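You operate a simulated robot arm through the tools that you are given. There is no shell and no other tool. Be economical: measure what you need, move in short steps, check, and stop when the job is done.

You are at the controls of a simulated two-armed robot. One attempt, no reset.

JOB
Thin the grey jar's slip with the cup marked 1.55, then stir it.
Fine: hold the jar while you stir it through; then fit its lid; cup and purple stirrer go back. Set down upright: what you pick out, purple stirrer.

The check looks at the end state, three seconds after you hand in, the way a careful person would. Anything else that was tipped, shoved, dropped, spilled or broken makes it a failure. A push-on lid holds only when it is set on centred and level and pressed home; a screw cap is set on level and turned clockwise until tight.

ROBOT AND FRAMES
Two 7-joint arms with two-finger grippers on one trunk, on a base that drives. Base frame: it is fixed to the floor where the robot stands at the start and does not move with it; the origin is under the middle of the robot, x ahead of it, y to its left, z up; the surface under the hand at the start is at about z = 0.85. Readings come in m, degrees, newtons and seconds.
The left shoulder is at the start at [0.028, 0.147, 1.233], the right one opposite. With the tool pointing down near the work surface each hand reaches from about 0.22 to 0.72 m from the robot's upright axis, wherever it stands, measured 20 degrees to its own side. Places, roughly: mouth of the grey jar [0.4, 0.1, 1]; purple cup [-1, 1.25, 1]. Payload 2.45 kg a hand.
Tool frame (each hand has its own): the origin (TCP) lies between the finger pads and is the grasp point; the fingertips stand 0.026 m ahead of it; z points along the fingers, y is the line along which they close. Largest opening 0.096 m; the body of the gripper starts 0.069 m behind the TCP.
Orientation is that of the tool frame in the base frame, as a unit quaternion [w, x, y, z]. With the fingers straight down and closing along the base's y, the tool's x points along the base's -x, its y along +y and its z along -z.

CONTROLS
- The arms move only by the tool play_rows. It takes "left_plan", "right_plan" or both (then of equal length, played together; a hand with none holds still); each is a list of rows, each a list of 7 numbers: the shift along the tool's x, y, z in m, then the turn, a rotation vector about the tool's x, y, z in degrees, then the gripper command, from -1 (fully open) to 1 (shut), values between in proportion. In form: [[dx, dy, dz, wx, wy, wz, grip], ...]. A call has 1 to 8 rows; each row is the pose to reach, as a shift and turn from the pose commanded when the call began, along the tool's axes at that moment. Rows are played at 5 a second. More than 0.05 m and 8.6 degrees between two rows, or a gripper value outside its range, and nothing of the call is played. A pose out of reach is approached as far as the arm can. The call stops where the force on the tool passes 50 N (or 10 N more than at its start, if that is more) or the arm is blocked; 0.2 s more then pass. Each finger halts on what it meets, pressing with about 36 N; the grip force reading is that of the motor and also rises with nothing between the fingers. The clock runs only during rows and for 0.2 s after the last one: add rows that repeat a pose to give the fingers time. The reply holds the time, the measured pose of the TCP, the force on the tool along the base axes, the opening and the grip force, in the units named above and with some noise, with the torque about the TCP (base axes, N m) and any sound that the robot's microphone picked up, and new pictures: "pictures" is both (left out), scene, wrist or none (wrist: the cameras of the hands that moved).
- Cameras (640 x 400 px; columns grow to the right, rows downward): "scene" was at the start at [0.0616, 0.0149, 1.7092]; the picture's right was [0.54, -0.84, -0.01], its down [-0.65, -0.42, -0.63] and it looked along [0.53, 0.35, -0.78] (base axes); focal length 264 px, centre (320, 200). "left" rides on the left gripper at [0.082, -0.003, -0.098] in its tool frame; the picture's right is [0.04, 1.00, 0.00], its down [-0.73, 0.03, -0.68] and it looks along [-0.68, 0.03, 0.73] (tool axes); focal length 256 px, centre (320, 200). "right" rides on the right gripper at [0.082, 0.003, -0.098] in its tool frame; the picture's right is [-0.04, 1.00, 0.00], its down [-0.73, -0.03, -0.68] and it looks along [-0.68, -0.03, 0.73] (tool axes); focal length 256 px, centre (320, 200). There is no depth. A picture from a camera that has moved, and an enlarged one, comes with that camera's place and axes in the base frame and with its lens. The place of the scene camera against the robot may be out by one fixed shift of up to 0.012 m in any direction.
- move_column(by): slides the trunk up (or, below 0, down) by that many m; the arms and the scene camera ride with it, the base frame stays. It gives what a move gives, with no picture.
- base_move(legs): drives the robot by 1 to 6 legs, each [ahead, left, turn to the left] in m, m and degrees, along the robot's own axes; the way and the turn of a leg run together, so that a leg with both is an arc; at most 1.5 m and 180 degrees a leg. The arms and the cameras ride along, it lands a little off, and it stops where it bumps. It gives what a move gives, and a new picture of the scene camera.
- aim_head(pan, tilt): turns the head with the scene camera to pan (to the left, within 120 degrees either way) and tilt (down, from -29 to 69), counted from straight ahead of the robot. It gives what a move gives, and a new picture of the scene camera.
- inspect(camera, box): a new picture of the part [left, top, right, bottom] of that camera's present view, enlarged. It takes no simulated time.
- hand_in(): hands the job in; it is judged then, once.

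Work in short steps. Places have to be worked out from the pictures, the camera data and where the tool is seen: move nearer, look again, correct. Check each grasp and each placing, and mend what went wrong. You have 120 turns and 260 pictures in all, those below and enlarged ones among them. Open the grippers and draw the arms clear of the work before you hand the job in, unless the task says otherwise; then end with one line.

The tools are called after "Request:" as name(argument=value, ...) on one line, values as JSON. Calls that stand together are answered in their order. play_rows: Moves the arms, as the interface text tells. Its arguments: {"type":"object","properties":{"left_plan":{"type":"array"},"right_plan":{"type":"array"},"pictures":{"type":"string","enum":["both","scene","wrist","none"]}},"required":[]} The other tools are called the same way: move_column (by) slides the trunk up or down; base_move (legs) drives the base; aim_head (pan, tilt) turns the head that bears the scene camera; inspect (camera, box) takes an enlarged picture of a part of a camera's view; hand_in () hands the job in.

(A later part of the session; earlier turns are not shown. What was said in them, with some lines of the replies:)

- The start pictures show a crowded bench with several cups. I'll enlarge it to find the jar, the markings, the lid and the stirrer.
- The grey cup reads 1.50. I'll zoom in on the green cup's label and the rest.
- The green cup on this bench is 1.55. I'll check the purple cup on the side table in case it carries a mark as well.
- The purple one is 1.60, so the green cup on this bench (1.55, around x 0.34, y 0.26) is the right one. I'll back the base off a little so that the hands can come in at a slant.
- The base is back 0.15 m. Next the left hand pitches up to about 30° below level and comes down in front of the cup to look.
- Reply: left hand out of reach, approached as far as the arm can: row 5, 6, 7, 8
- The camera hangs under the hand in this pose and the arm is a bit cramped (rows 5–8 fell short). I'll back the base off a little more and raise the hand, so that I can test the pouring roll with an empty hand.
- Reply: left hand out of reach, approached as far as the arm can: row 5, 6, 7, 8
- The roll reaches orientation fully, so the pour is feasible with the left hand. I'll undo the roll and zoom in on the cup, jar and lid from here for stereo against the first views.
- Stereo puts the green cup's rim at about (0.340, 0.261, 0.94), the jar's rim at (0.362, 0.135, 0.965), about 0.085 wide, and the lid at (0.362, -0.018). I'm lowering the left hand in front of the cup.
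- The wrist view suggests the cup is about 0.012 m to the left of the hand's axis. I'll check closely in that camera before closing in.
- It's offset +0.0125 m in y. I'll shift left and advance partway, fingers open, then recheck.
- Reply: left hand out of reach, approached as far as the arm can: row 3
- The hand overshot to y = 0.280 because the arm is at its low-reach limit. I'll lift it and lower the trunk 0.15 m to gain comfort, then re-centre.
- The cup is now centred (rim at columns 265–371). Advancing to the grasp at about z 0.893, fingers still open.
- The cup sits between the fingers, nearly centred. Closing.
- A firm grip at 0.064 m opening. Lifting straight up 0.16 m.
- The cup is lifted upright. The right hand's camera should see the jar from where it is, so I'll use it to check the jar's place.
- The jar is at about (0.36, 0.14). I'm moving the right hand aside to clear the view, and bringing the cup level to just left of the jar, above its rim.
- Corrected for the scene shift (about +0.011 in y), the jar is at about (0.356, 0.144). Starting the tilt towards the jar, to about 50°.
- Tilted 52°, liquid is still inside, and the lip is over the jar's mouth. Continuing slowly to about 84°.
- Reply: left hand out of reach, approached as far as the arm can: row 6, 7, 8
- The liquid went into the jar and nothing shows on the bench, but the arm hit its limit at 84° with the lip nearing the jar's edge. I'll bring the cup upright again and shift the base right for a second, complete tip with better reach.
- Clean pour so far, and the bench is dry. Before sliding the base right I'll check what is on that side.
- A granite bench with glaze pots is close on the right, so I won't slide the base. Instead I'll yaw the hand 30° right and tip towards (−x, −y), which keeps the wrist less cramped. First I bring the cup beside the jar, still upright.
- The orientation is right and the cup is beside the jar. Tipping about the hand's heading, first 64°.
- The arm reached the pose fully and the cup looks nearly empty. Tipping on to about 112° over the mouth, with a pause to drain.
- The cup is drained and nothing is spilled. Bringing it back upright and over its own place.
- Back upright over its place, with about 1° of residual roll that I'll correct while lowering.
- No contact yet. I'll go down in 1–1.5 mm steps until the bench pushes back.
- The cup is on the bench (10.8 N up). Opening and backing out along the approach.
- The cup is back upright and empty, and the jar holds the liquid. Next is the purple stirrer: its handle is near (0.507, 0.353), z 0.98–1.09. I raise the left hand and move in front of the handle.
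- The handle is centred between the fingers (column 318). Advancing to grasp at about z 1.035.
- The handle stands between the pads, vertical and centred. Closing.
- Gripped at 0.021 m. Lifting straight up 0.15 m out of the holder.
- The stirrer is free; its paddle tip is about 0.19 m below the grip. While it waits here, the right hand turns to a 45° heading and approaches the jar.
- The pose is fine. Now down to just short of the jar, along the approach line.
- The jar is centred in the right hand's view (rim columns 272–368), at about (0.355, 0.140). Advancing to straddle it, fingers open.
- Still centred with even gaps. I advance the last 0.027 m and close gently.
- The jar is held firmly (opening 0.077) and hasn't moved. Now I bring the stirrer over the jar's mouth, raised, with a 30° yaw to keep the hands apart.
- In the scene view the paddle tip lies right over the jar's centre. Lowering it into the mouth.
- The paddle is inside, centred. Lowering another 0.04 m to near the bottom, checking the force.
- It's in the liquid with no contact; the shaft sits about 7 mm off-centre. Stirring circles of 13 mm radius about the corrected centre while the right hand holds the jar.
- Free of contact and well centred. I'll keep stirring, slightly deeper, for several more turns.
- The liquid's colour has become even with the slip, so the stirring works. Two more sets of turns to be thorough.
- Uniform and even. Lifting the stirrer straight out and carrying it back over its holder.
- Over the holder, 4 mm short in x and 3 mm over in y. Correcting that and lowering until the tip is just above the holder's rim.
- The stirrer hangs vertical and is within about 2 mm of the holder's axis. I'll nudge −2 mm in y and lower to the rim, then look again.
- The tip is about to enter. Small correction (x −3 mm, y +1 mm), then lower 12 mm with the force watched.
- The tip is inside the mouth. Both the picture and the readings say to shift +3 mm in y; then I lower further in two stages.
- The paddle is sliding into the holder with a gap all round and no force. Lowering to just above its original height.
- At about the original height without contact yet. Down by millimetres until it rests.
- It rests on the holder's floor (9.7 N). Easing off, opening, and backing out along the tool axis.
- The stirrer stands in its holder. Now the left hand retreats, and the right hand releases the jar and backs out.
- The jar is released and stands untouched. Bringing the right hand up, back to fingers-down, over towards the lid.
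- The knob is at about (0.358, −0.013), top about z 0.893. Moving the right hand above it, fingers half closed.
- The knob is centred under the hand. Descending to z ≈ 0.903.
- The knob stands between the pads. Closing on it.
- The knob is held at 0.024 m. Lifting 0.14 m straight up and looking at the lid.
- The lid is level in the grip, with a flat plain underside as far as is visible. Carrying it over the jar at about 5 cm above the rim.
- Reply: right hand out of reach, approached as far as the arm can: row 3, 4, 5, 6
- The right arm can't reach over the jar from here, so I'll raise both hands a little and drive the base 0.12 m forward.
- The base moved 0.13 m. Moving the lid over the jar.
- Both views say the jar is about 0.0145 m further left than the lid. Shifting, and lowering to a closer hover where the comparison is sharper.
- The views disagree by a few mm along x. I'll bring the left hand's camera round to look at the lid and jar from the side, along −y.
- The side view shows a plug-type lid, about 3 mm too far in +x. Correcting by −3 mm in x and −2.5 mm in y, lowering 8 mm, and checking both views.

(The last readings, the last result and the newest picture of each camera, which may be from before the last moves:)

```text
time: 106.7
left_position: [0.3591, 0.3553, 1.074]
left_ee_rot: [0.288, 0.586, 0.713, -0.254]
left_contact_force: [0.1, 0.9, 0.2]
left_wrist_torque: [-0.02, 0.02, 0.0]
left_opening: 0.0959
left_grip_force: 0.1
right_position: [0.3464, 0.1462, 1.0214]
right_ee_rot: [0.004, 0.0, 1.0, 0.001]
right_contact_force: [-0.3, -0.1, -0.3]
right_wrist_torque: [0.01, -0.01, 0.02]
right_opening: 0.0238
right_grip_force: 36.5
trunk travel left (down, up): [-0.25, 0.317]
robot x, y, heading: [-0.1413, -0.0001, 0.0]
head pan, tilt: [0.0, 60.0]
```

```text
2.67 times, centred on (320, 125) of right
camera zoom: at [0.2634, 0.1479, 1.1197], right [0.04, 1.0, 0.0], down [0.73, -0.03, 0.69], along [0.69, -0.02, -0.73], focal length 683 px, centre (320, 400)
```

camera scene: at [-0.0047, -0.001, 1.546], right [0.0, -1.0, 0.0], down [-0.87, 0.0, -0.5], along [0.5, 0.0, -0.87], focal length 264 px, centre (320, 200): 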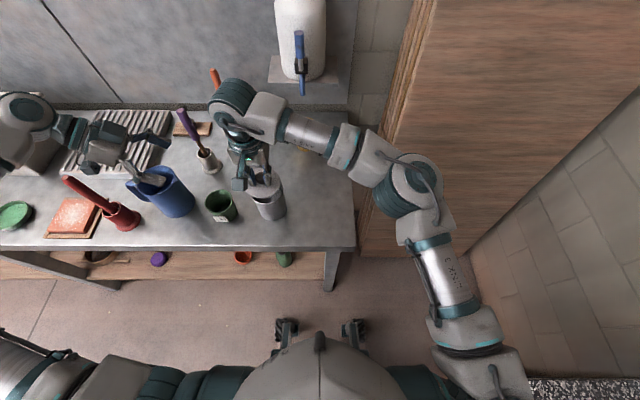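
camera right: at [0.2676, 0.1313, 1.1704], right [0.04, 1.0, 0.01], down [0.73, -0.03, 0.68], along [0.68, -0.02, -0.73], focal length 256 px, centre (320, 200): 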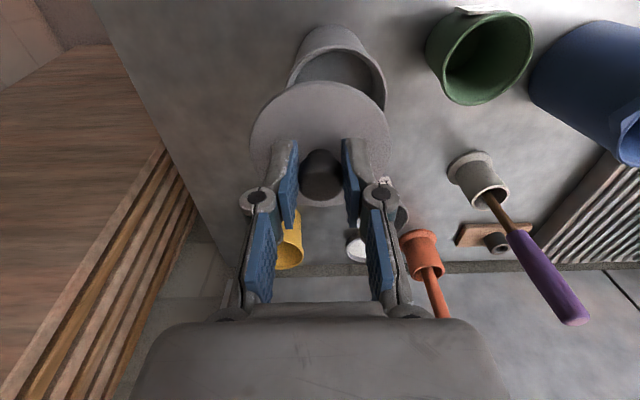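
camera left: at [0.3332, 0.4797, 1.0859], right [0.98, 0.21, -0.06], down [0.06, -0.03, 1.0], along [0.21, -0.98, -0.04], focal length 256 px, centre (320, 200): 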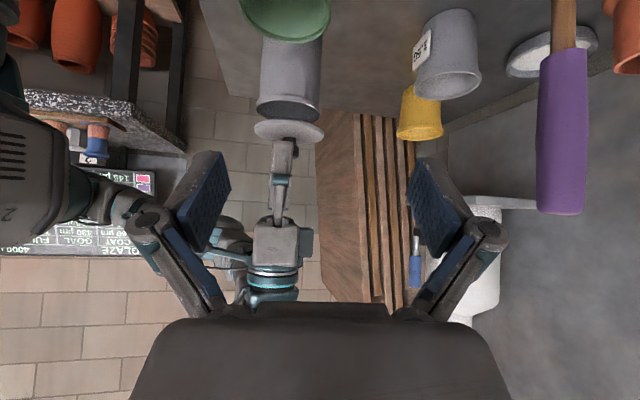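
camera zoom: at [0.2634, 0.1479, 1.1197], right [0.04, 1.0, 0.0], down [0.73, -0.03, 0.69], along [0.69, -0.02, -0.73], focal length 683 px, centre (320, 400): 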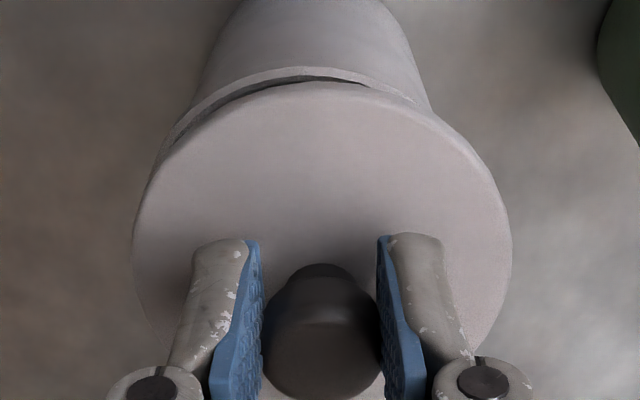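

The side and scene views now agree on alignment to within about 1 mm. Nudging −1 mm in y and lowering slowly, watching the force.

Request:
play_rows(right_plan=[[0, -0.001, 0.002, 0, 0, 0, 1], [0, -0.001, 0.004, 0, 0, 0, 1], [0, -0.001, 0.006, 0, 0, 0, 1], [0, -0.001, 0.008, 0, 0, 0, 1], [0, -0.001, 0.01, 0, 0, 0, 1]], pictures="none")

Request:
inspect(camera="left", box=[230, 70, 350, 150])

Request:
inspect(camera="scene", box=[240, 150, 310, 220])

```text
time: 107.9
left_position: [0.3591, 0.355, 1.0735]
left_ee_rot: [0.287, 0.587, 0.712, -0.256]
left_contact_force: [0.2, 0.0, -0.8]
left_wrist_torque: [-0.01, 0.01, 0.0]
left_opening: 0.0959
left_grip_force: 0.0
right_position: [0.3466, 0.1451, 1.012]
right_ee_rot: [0.004, -0.001, 1.0, 0.001]
right_contact_force: [-0.6, 0.2, -0.7]
right_wrist_torque: [0.02, 0.0, -0.01]
right_opening: 0.0236
right_grip_force: 35.1
trunk travel left (down, up): [-0.25, 0.317]
robot x, y, heading: [-0.1383, 0.0002, 0.2]
head pan, tilt: [0.0, 60.0]
```

```text
5.00 times, centred on (290, 110) of left
camera zoom: at [0.3329, 0.4799, 1.0863], right [0.98, 0.21, -0.05], down [0.06, -0.02, 1.0], along [0.21, -0.98, -0.04], focal length 1280 px, centre (470, 650)
```

zoom: 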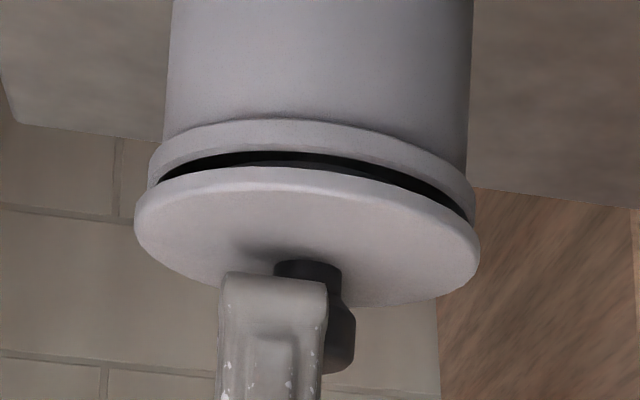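

```text
5.71 times, centred on (275, 185) of scene
camera zoom: at [-0.0053, -0.0009, 1.5461], right [0.0, -1.0, 0.0], down [-0.87, 0.0, -0.5], along [0.5, 0.0, -0.87], focal length 1506 px, centre (577, 286)
```

zoom: 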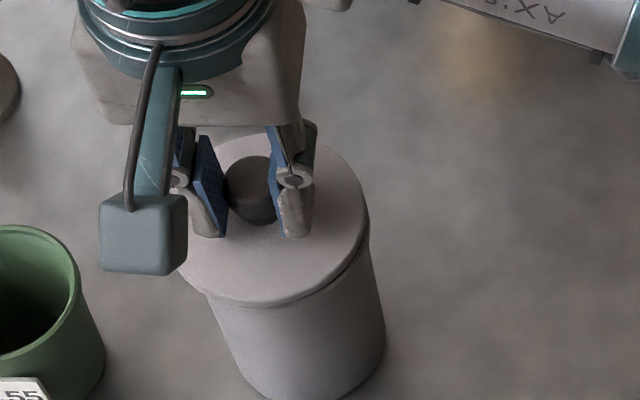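

Alignment holds to under 1 mm. Lowering another 7 mm in 1 mm steps.

Request:
play_rows(right_plan=[[0, 0, 0.001, 0, 0, 0, 1], [0, 0, 0.002, 0, 0, 0, 1], [0, 0, 0.003, 0, 0, 0, 1], [0, 0, 0.004, 0, 0, 0, 1], [0, 0, 0.005, 0, 0, 0, 1], [0, 0, 0.006, 0, 0, 0, 1], [0, 0, 0.007, 0, 0, 0, 1]], pictures="none")

Request:
inspect(camera="left", box=[230, 70, 350, 150])

```text
time: 109.5
left_position: [0.3587, 0.3558, 1.0752]
left_ee_rot: [0.288, 0.586, 0.713, -0.255]
left_contact_force: [0.6, -0.1, 0.1]
left_wrist_torque: [0.04, -0.02, -0.04]
left_opening: 0.096
left_grip_force: 0.0
right_position: [0.3452, 0.1435, 1.0041]
right_ee_rot: [0.004, -0.001, 1.0, 0.001]
right_contact_force: [0.1, 0.0, 0.1]
right_wrist_torque: [-0.03, -0.05, -0.02]
right_opening: 0.0238
right_grip_force: 35.8
trunk travel left (down, up): [-0.25, 0.317]
robot x, y, heading: [-0.1387, 0.0008, 0.3]
head pan, tilt: [0.0, 60.0]
```

```text
5.00 times, centred on (290, 110) of left
camera zoom: at [0.3329, 0.4798, 1.0864], right [0.98, 0.21, -0.05], down [0.06, -0.02, 1.0], along [0.21, -0.98, -0.04], focal length 1280 px, centre (470, 650)
```

zoom: 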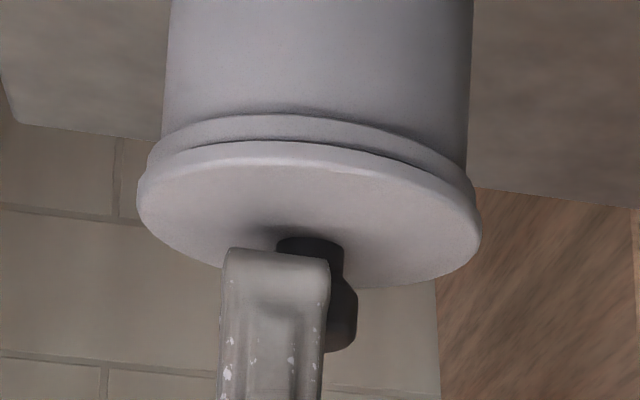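

The plug has entered the mouth with no side force. Continuing down to press it home, watching the force.

Request:
play_rows(right_plan=[[0, 0, 0.001, 0, 0, 0, 1], [0, 0, 0.002, 0, 0, 0, 1], [0, 0, 0.003, 0, 0, 0, 1], [0, 0, 0.004, 0, 0, 0, 1], [0, 0, 0.005, 0, 0, 0, 1]], pictures="none")

Request:
inspect(camera="left", box=[230, 70, 350, 150])

```text
time: 110.7
left_position: [0.3582, 0.3558, 1.0748]
left_ee_rot: [0.289, 0.587, 0.713, -0.254]
left_contact_force: [-0.5, -0.6, -0.3]
left_wrist_torque: [0.03, 0.04, -0.02]
left_opening: 0.096
left_grip_force: 0.0
right_position: [0.3443, 0.1439, 1.0008]
right_ee_rot: [0.006, -0.001, 1.0, 0.001]
right_contact_force: [3.2, -1.2, 25.2]
right_wrist_torque: [-0.06, -0.32, 0.01]
right_opening: 0.024
right_grip_force: 35.7
trunk travel left (down, up): [-0.25, 0.317]
robot x, y, heading: [-0.1441, 0.0, 0.0]
head pan, tilt: [0.0, 60.0]
```

```text
5.00 times, centred on (290, 110) of left
camera zoom: at [0.3317, 0.4795, 1.0873], right [0.98, 0.21, -0.05], down [0.06, -0.02, 1.0], along [0.21, -0.98, -0.04], focal length 1280 px, centre (470, 650)
```

zoom: 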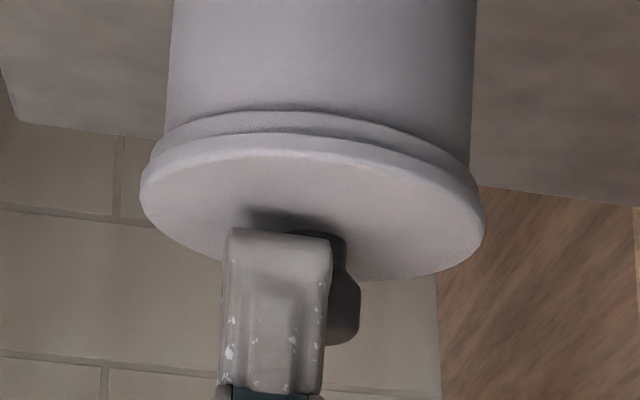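

Contact at 25 N. Pressing further to seat the plug.

Request:
play_rows(right_plan=[[0, 0, 0.001, 0, 0, 0, 1], [0, 0, 0.002, 0, 0, 0, 1], [0, 0, 0.003, 0, 0, 0, 1], [0, 0, 0.003, 0, 0, 0, 1]], pictures="none")

Request:
inspect(camera="left", box=[230, 70, 350, 150])

Request:
inspect(camera="scene", box=[240, 150, 310, 220])

```text
time: 111.7
left_position: [0.3572, 0.3542, 1.0747]
left_ee_rot: [0.288, 0.587, 0.712, -0.255]
left_contact_force: [0.0, 0.2, 0.1]
left_wrist_torque: [0.06, -0.02, 0.0]
left_opening: 0.0959
left_grip_force: 0.2
right_position: [0.3448, 0.1441, 0.9975]
right_ee_rot: [0.005, -0.001, 1.0, 0.001]
right_contact_force: [2.5, 1.4, 25.9]
right_wrist_torque: [0.01, -0.29, 0.01]
right_opening: 0.0237
right_grip_force: 36.7
trunk travel left (down, up): [-0.25, 0.317]
robot x, y, heading: [-0.1393, -0.0006, 0.4]
head pan, tilt: [0.0, 60.0]
```

```text
5.00 times, centred on (290, 110) of left
camera zoom: at [0.3315, 0.4797, 1.0871], right [0.98, 0.21, -0.05], down [0.06, -0.02, 1.0], along [0.21, -0.98, -0.04], focal length 1280 px, centre (470, 650)
```

zoom: 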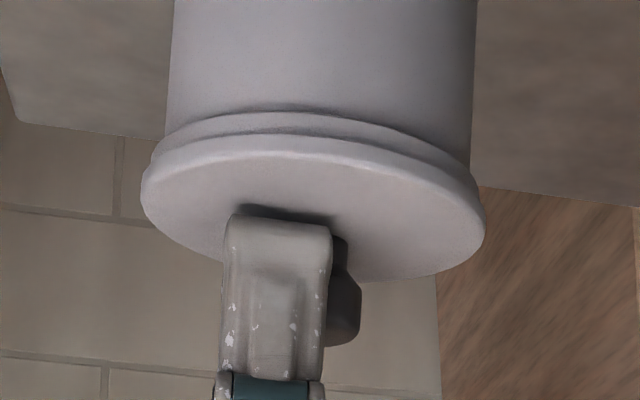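

```text
5.71 times, centred on (275, 185) of scene
camera zoom: at [-0.0091, -0.0021, 1.5466], right [0.0, -1.0, 0.0], down [-0.87, 0.0, -0.5], along [0.5, 0.0, -0.87], focal length 1506 px, centre (577, 286)
```

zoom: 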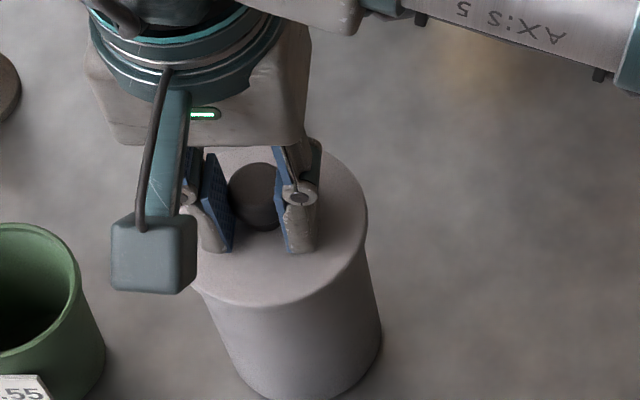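

The fingers slide on the knob at about 26 N. I'll continue until the fingertips bear on the lid's plate and press through that, evenly on both sides of the knob.

Request:
play_rows(right_plan=[[0, 0, 0.0015, 0, 0, 0, 1], [0, 0, 0.003, 0, 0, 0, 1], [0, 0, 0.0045, 0, 0, 0, 1], [0, 0, 0.006, 0, 0, 0, 1], [0, 0, 0.0075, 0, 0, 0, 1], [0, 0, 0.0075, 0, 0, 0, 1]], pictures="none")

Request:
inspect(camera="left", box=[230, 70, 350, 150])

```text
time: 113.1
left_position: [0.3563, 0.3551, 1.0769]
left_ee_rot: [0.288, 0.587, 0.712, -0.254]
left_contact_force: [-0.1, 0.5, 0.3]
left_wrist_torque: [-0.02, -0.03, 0.0]
left_opening: 0.0958
left_grip_force: 0.0
right_position: [0.345, 0.1436, 0.9916]
right_ee_rot: [0.008, -0.001, 1.0, 0.002]
right_contact_force: [1.0, -0.3, 39.5]
right_wrist_torque: [-0.12, -0.26, 0.0]
right_opening: 0.0241
right_grip_force: 36.0
trunk travel left (down, up): [-0.25, 0.317]
robot x, y, heading: [-0.1415, -0.0011, 0.4]
head pan, tilt: [0.0, 60.0]
```

```text
5.00 times, centred on (290, 110) of left
camera zoom: at [0.3303, 0.4791, 1.0883], right [0.98, 0.21, -0.05], down [0.06, -0.03, 1.0], along [0.21, -0.98, -0.04], focal length 1280 px, centre (470, 650)
```

zoom: 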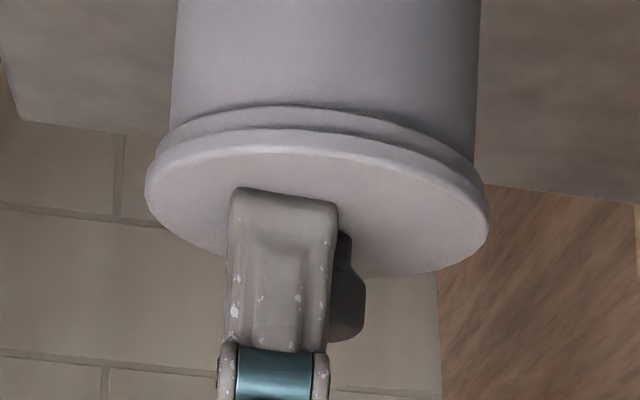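

Force 39.5 N. I'll zoom in to judge the gap, and press to the limit once more.

Request:
play_rows(right_plan=[[0, 0, 0.002, 0, 0, 0, 1], [0, 0, 0.004, 0, 0, 0, 1], [0, 0, 0.006, 0, 0, 0, 1], [0, 0, 0.006, 0, 0, 0, 1]], pictures="none")

Request:
inspect(camera="left", box=[250, 85, 330, 135])

```text
time: 113.6
left_position: [0.3566, 0.354, 1.0748]
left_ee_rot: [0.288, 0.587, 0.712, -0.255]
left_contact_force: [0.3, 0.4, 0.6]
left_wrist_torque: [0.0, 0.02, -0.03]
left_opening: 0.096
left_grip_force: 0.0
right_position: [0.3453, 0.144, 0.9918]
right_ee_rot: [0.007, -0.001, 1.0, 0.004]
right_contact_force: [-8.8, -3.5, 22.9]
right_wrist_torque: [-0.34, 0.54, -0.09]
right_opening: 0.0237
right_grip_force: 36.2
trunk travel left (down, up): [-0.25, 0.317]
robot x, y, heading: [-0.143, 0.0031, -0.0]
head pan, tilt: [0.0, 60.0]
stopped in row 2 (right hand): the force on the tool passed its limit at 52 N (the readings are from after the stop); the commanded pose is now the measured one
```

```text
8.00 times, centred on (290, 110) of left
camera zoom: at [0.3315, 0.4782, 1.0869], right [0.98, 0.21, -0.05], down [0.06, -0.03, 1.0], along [0.21, -0.98, -0.04], focal length 2048 px, centre (560, 920)
```

zoom: 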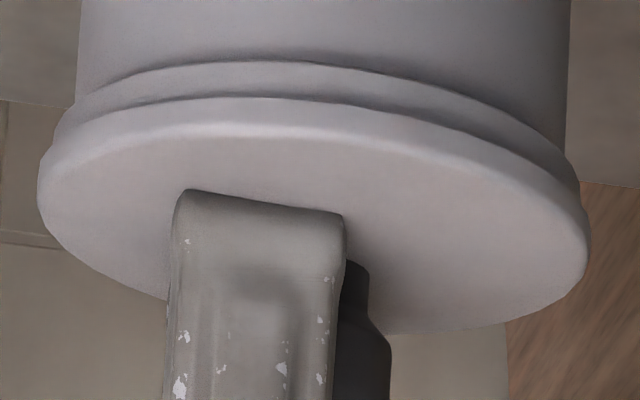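

52 N was reached, the lid sits flush and level, and no gap shows. Opening and lifting away.

Request:
play_rows(right_plan=[[0, 0, -0.0005, 0, 0, 0, 0.3], [0, 0, -0.001, 0, 0, 0, -0.2], [0, 0, -0.002, 0, 0, 0, -0.2], [0, 0, -0.02, 0, 0, 0, -0.2], [0, 0, -0.06, 0, 0, 0, -0.2], [0, 0, -0.1, 0, 0, 0, -0.2]])

Request:
inspect(camera="left", box=[250, 75, 330, 125])

Request:
inspect(camera="scene", box=[240, 150, 310, 220])

```text
time: 115.0
left_position: [0.3576, 0.354, 1.0758]
left_ee_rot: [0.287, 0.588, 0.712, -0.255]
left_contact_force: [-0.1, 0.4, -0.1]
left_wrist_torque: [0.01, -0.04, 0.02]
left_opening: 0.0961
left_grip_force: 0.1
right_position: [0.3434, 0.143, 1.0907]
right_ee_rot: [0.007, -0.002, 1.0, 0.003]
right_contact_force: [-0.6, -0.1, -0.8]
right_wrist_torque: [-0.01, -0.01, -0.03]
right_opening: 0.0577
right_grip_force: 0.0
trunk travel left (down, up): [-0.25, 0.317]
robot x, y, heading: [-0.138, 0.0014, -0.1]
head pan, tilt: [0.0, 60.0]
camera scene: at [-0.0067, -0.0007, 1.5463], right [0.0, -1.0, 0.0], down [-0.87, 0.0, -0.5], along [0.5, 0.0, -0.87], focal length 264 px, centre (320, 200)
camera right: at [0.2604, 0.1448, 1.1888], right [0.04, 1.0, 0.01], down [0.72, -0.03, 0.69], along [0.69, -0.02, -0.72], focal length 256 px, centre (320, 200)
```

scene: 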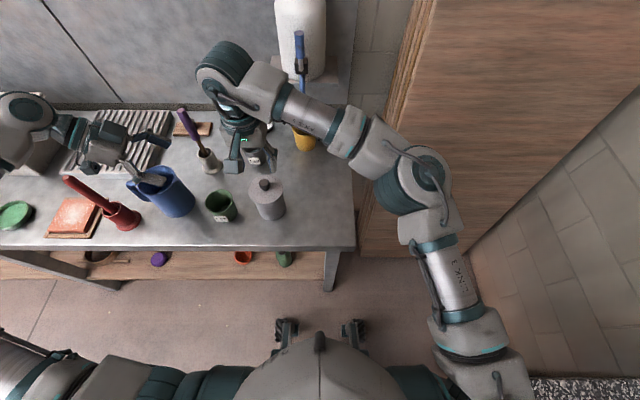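
right: 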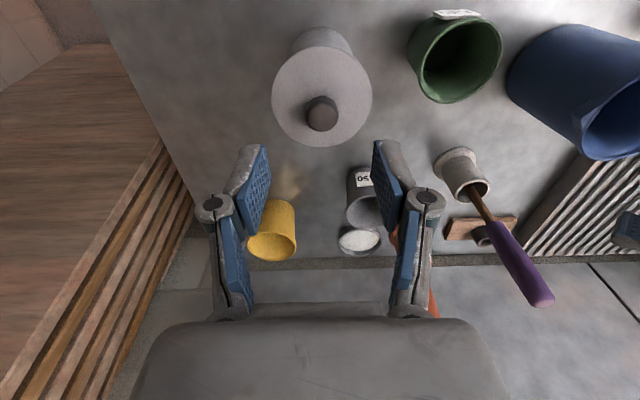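

```text
8.00 times, centred on (290, 100) of left
camera zoom: at [0.3309, 0.4784, 1.0881], right [0.98, 0.21, -0.05], down [0.06, -0.03, 1.0], along [0.21, -0.98, -0.04], focal length 2048 px, centre (560, 1000)
```

zoom: 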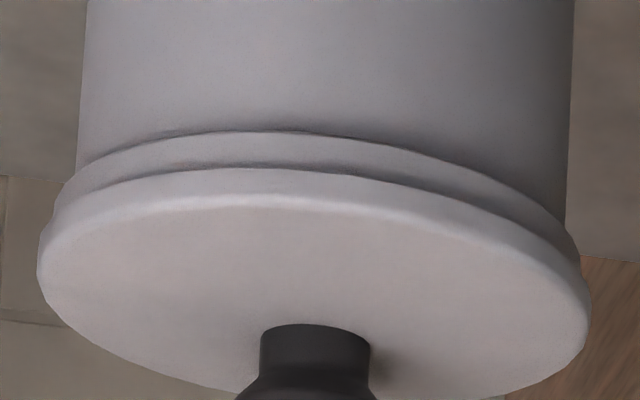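

```text
5.71 times, centred on (275, 185) of scene
camera zoom: at [-0.0067, -0.0007, 1.5463], right [0.0, -1.0, 0.0], down [-0.87, 0.0, -0.5], along [0.5, 0.0, -0.87], focal length 1506 px, centre (577, 286)
```

zoom: 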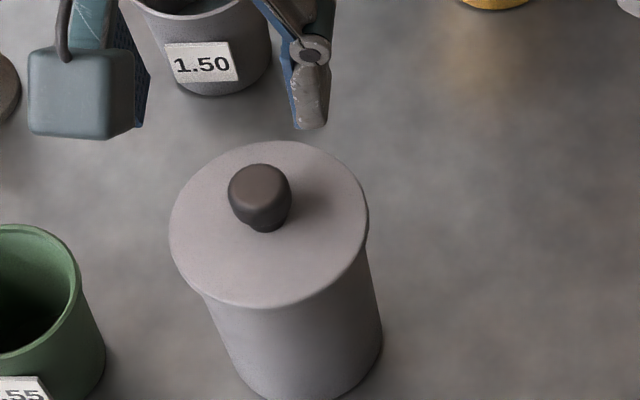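

The lid is flush, level and centred. Drawing both arms up and clear.

Request:
play_rows(left_plan=[[-0.025, 0, -0.025, 0, 0, 0, -1], [-0.05, 0, -0.05, 0, 0, 0, -1], [-0.075, 0, -0.075, 0, 0, 0, -1], [-0.1, 0, -0.1, 0, 0, 0, -1], [-0.1, 0, -0.13, 0, 0, 0, -1], [-0.1, 0, -0.15, 0, 0, 0, -1]], right_plan=[[0, 0, -0.03, 0, 0, 0, -0.6], [0, 0, -0.06, 0, 0, 0, -1], [0, 0, -0.09, 0, 0, 0, -1], [0.02, -0.04, -0.12, 0, 0, 0, -1], [0.04, -0.08, -0.13, 0, 0, 0, -1], [0.06, -0.12, -0.14, 0, 0, 0, -1]])

Request:
inspect(camera="scene", box=[60, 80, 360, 250])

```text
refused: row 4 steps farther than a row can; nothing moved
```

```text
2.13 times, centred on (210, 165) of scene
camera zoom: at [-0.0067, -0.0007, 1.5463], right [0.0, -1.0, 0.0], down [-0.87, 0.0, -0.5], along [0.5, 0.0, -0.87], focal length 562 px, centre (555, 275)
```

zoom: 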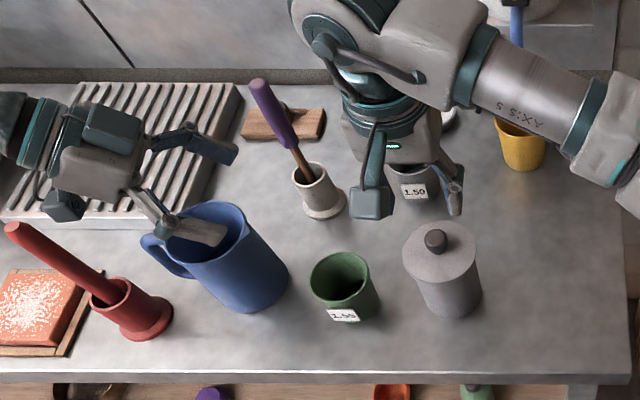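

One step was too long; replaying with shorter ones.

Request:
play_rows(left_plan=[[-0.025, 0, -0.025, 0, 0, 0, -1], [-0.05, 0, -0.05, 0, 0, 0, -1], [-0.075, 0, -0.075, 0, 0, 0, -1], [-0.1, 0, -0.1, 0, 0, 0, -1], [-0.1, 0, -0.12, 0, 0, 0, -1], [-0.1, 0, -0.14, 0, 0, 0, -1]], right_plan=[[0, 0, -0.03, 0, 0, 0, -0.6], [0, 0, -0.06, 0, 0, 0, -1], [0, 0, -0.09, 0, 0, 0, -1], [0.015, -0.03, -0.1, 0, 0, 0, -1], [0.03, -0.065, -0.11, 0, 0, 0, -1], [0.045, -0.1, -0.12, 0, 0, 0, -1]])

Request:
inspect(camera="scene", box=[130, 80, 350, 240])

```text
time: 116.4
left_position: [0.3562, 0.3814, 1.2449]
left_ee_rot: [0.286, 0.588, 0.713, -0.253]
left_contact_force: [-0.4, 0.3, 0.5]
left_wrist_torque: [0.04, -0.01, -0.01]
left_opening: 0.0959
left_grip_force: 0.0
right_position: [0.2972, 0.0394, 1.2081]
right_ee_rot: [0.009, -0.001, 1.0, 0.004]
right_contact_force: [-0.8, -0.3, -0.4]
right_wrist_torque: [-0.02, 0.02, -0.02]
right_opening: 0.0961
right_grip_force: 0.1
trunk travel left (down, up): [-0.25, 0.317]
robot x, y, heading: [-0.1375, -0.0004, 0.3]
head pan, tilt: [0.0, 60.0]
camera scene: at [-0.0071, -0.0065, 1.5463], right [0.0, -1.0, 0.0], down [-0.87, 0.0, -0.5], along [0.5, 0.0, -0.87], focal length 264 px, centre (320, 200)
camera right: at [0.2144, 0.0415, 1.3056], right [0.04, 1.0, 0.01], down [0.72, -0.03, 0.69], along [0.69, -0.02, -0.72], focal length 256 px, centre (320, 200)
camera left: at [0.3299, 0.5056, 1.2574], right [0.98, 0.21, -0.05], down [0.06, -0.03, 1.0], along [0.21, -0.98, -0.04], focal length 256 px, centre (320, 200)
```

scene: 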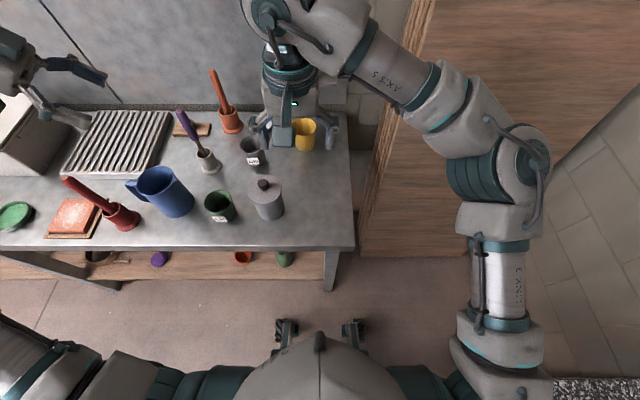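
right: 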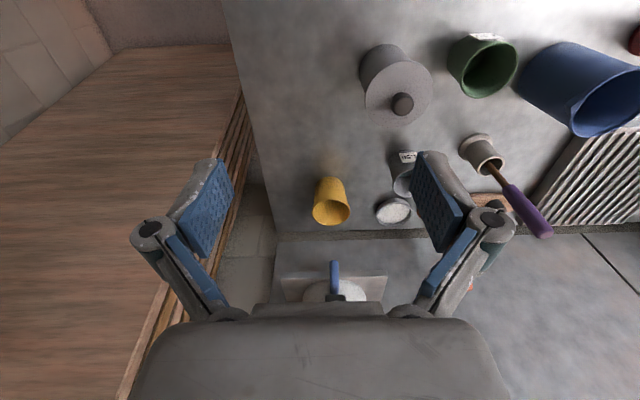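
left: 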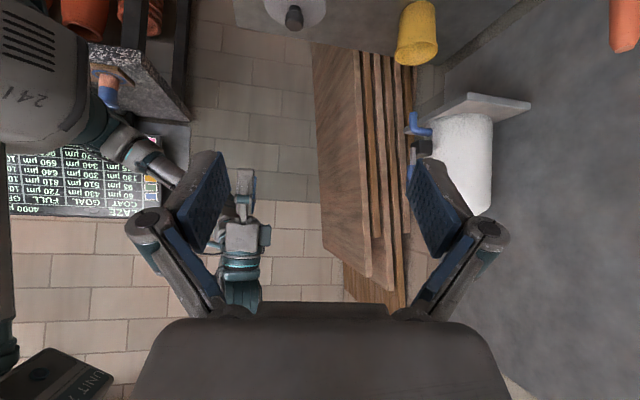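

```text
2.50 times, centred on (240, 160) of scene
camera zoom: at [-0.0071, -0.0065, 1.5463], right [0.0, -1.0, 0.0], down [-0.87, 0.0, -0.5], along [0.5, 0.0, -0.87], focal length 659 px, centre (520, 300)
```

zoom: 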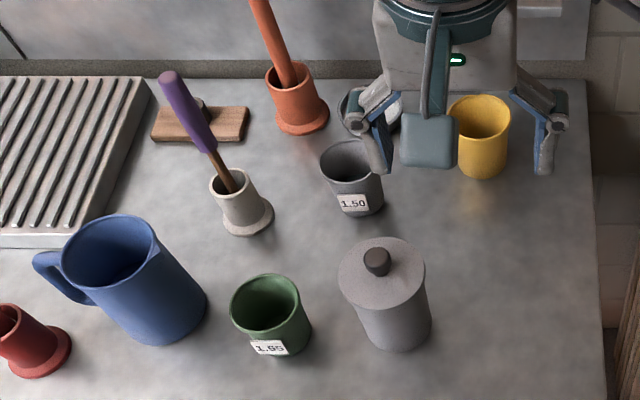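

The cup is empty and upright in its place, the stirrer is in its holder, the jar is lidded, the bench is clean, and both arms are clear with open grippers. Handing in.

Request:
hand_in()

```text
The job is handed in.
```

The job is handed in: I poured the 1.55 (green) cup into the grey jar, stirred it through while holding the jar, pressed the lid home, and put the cup and purple stirrer back upright with no spills seen.
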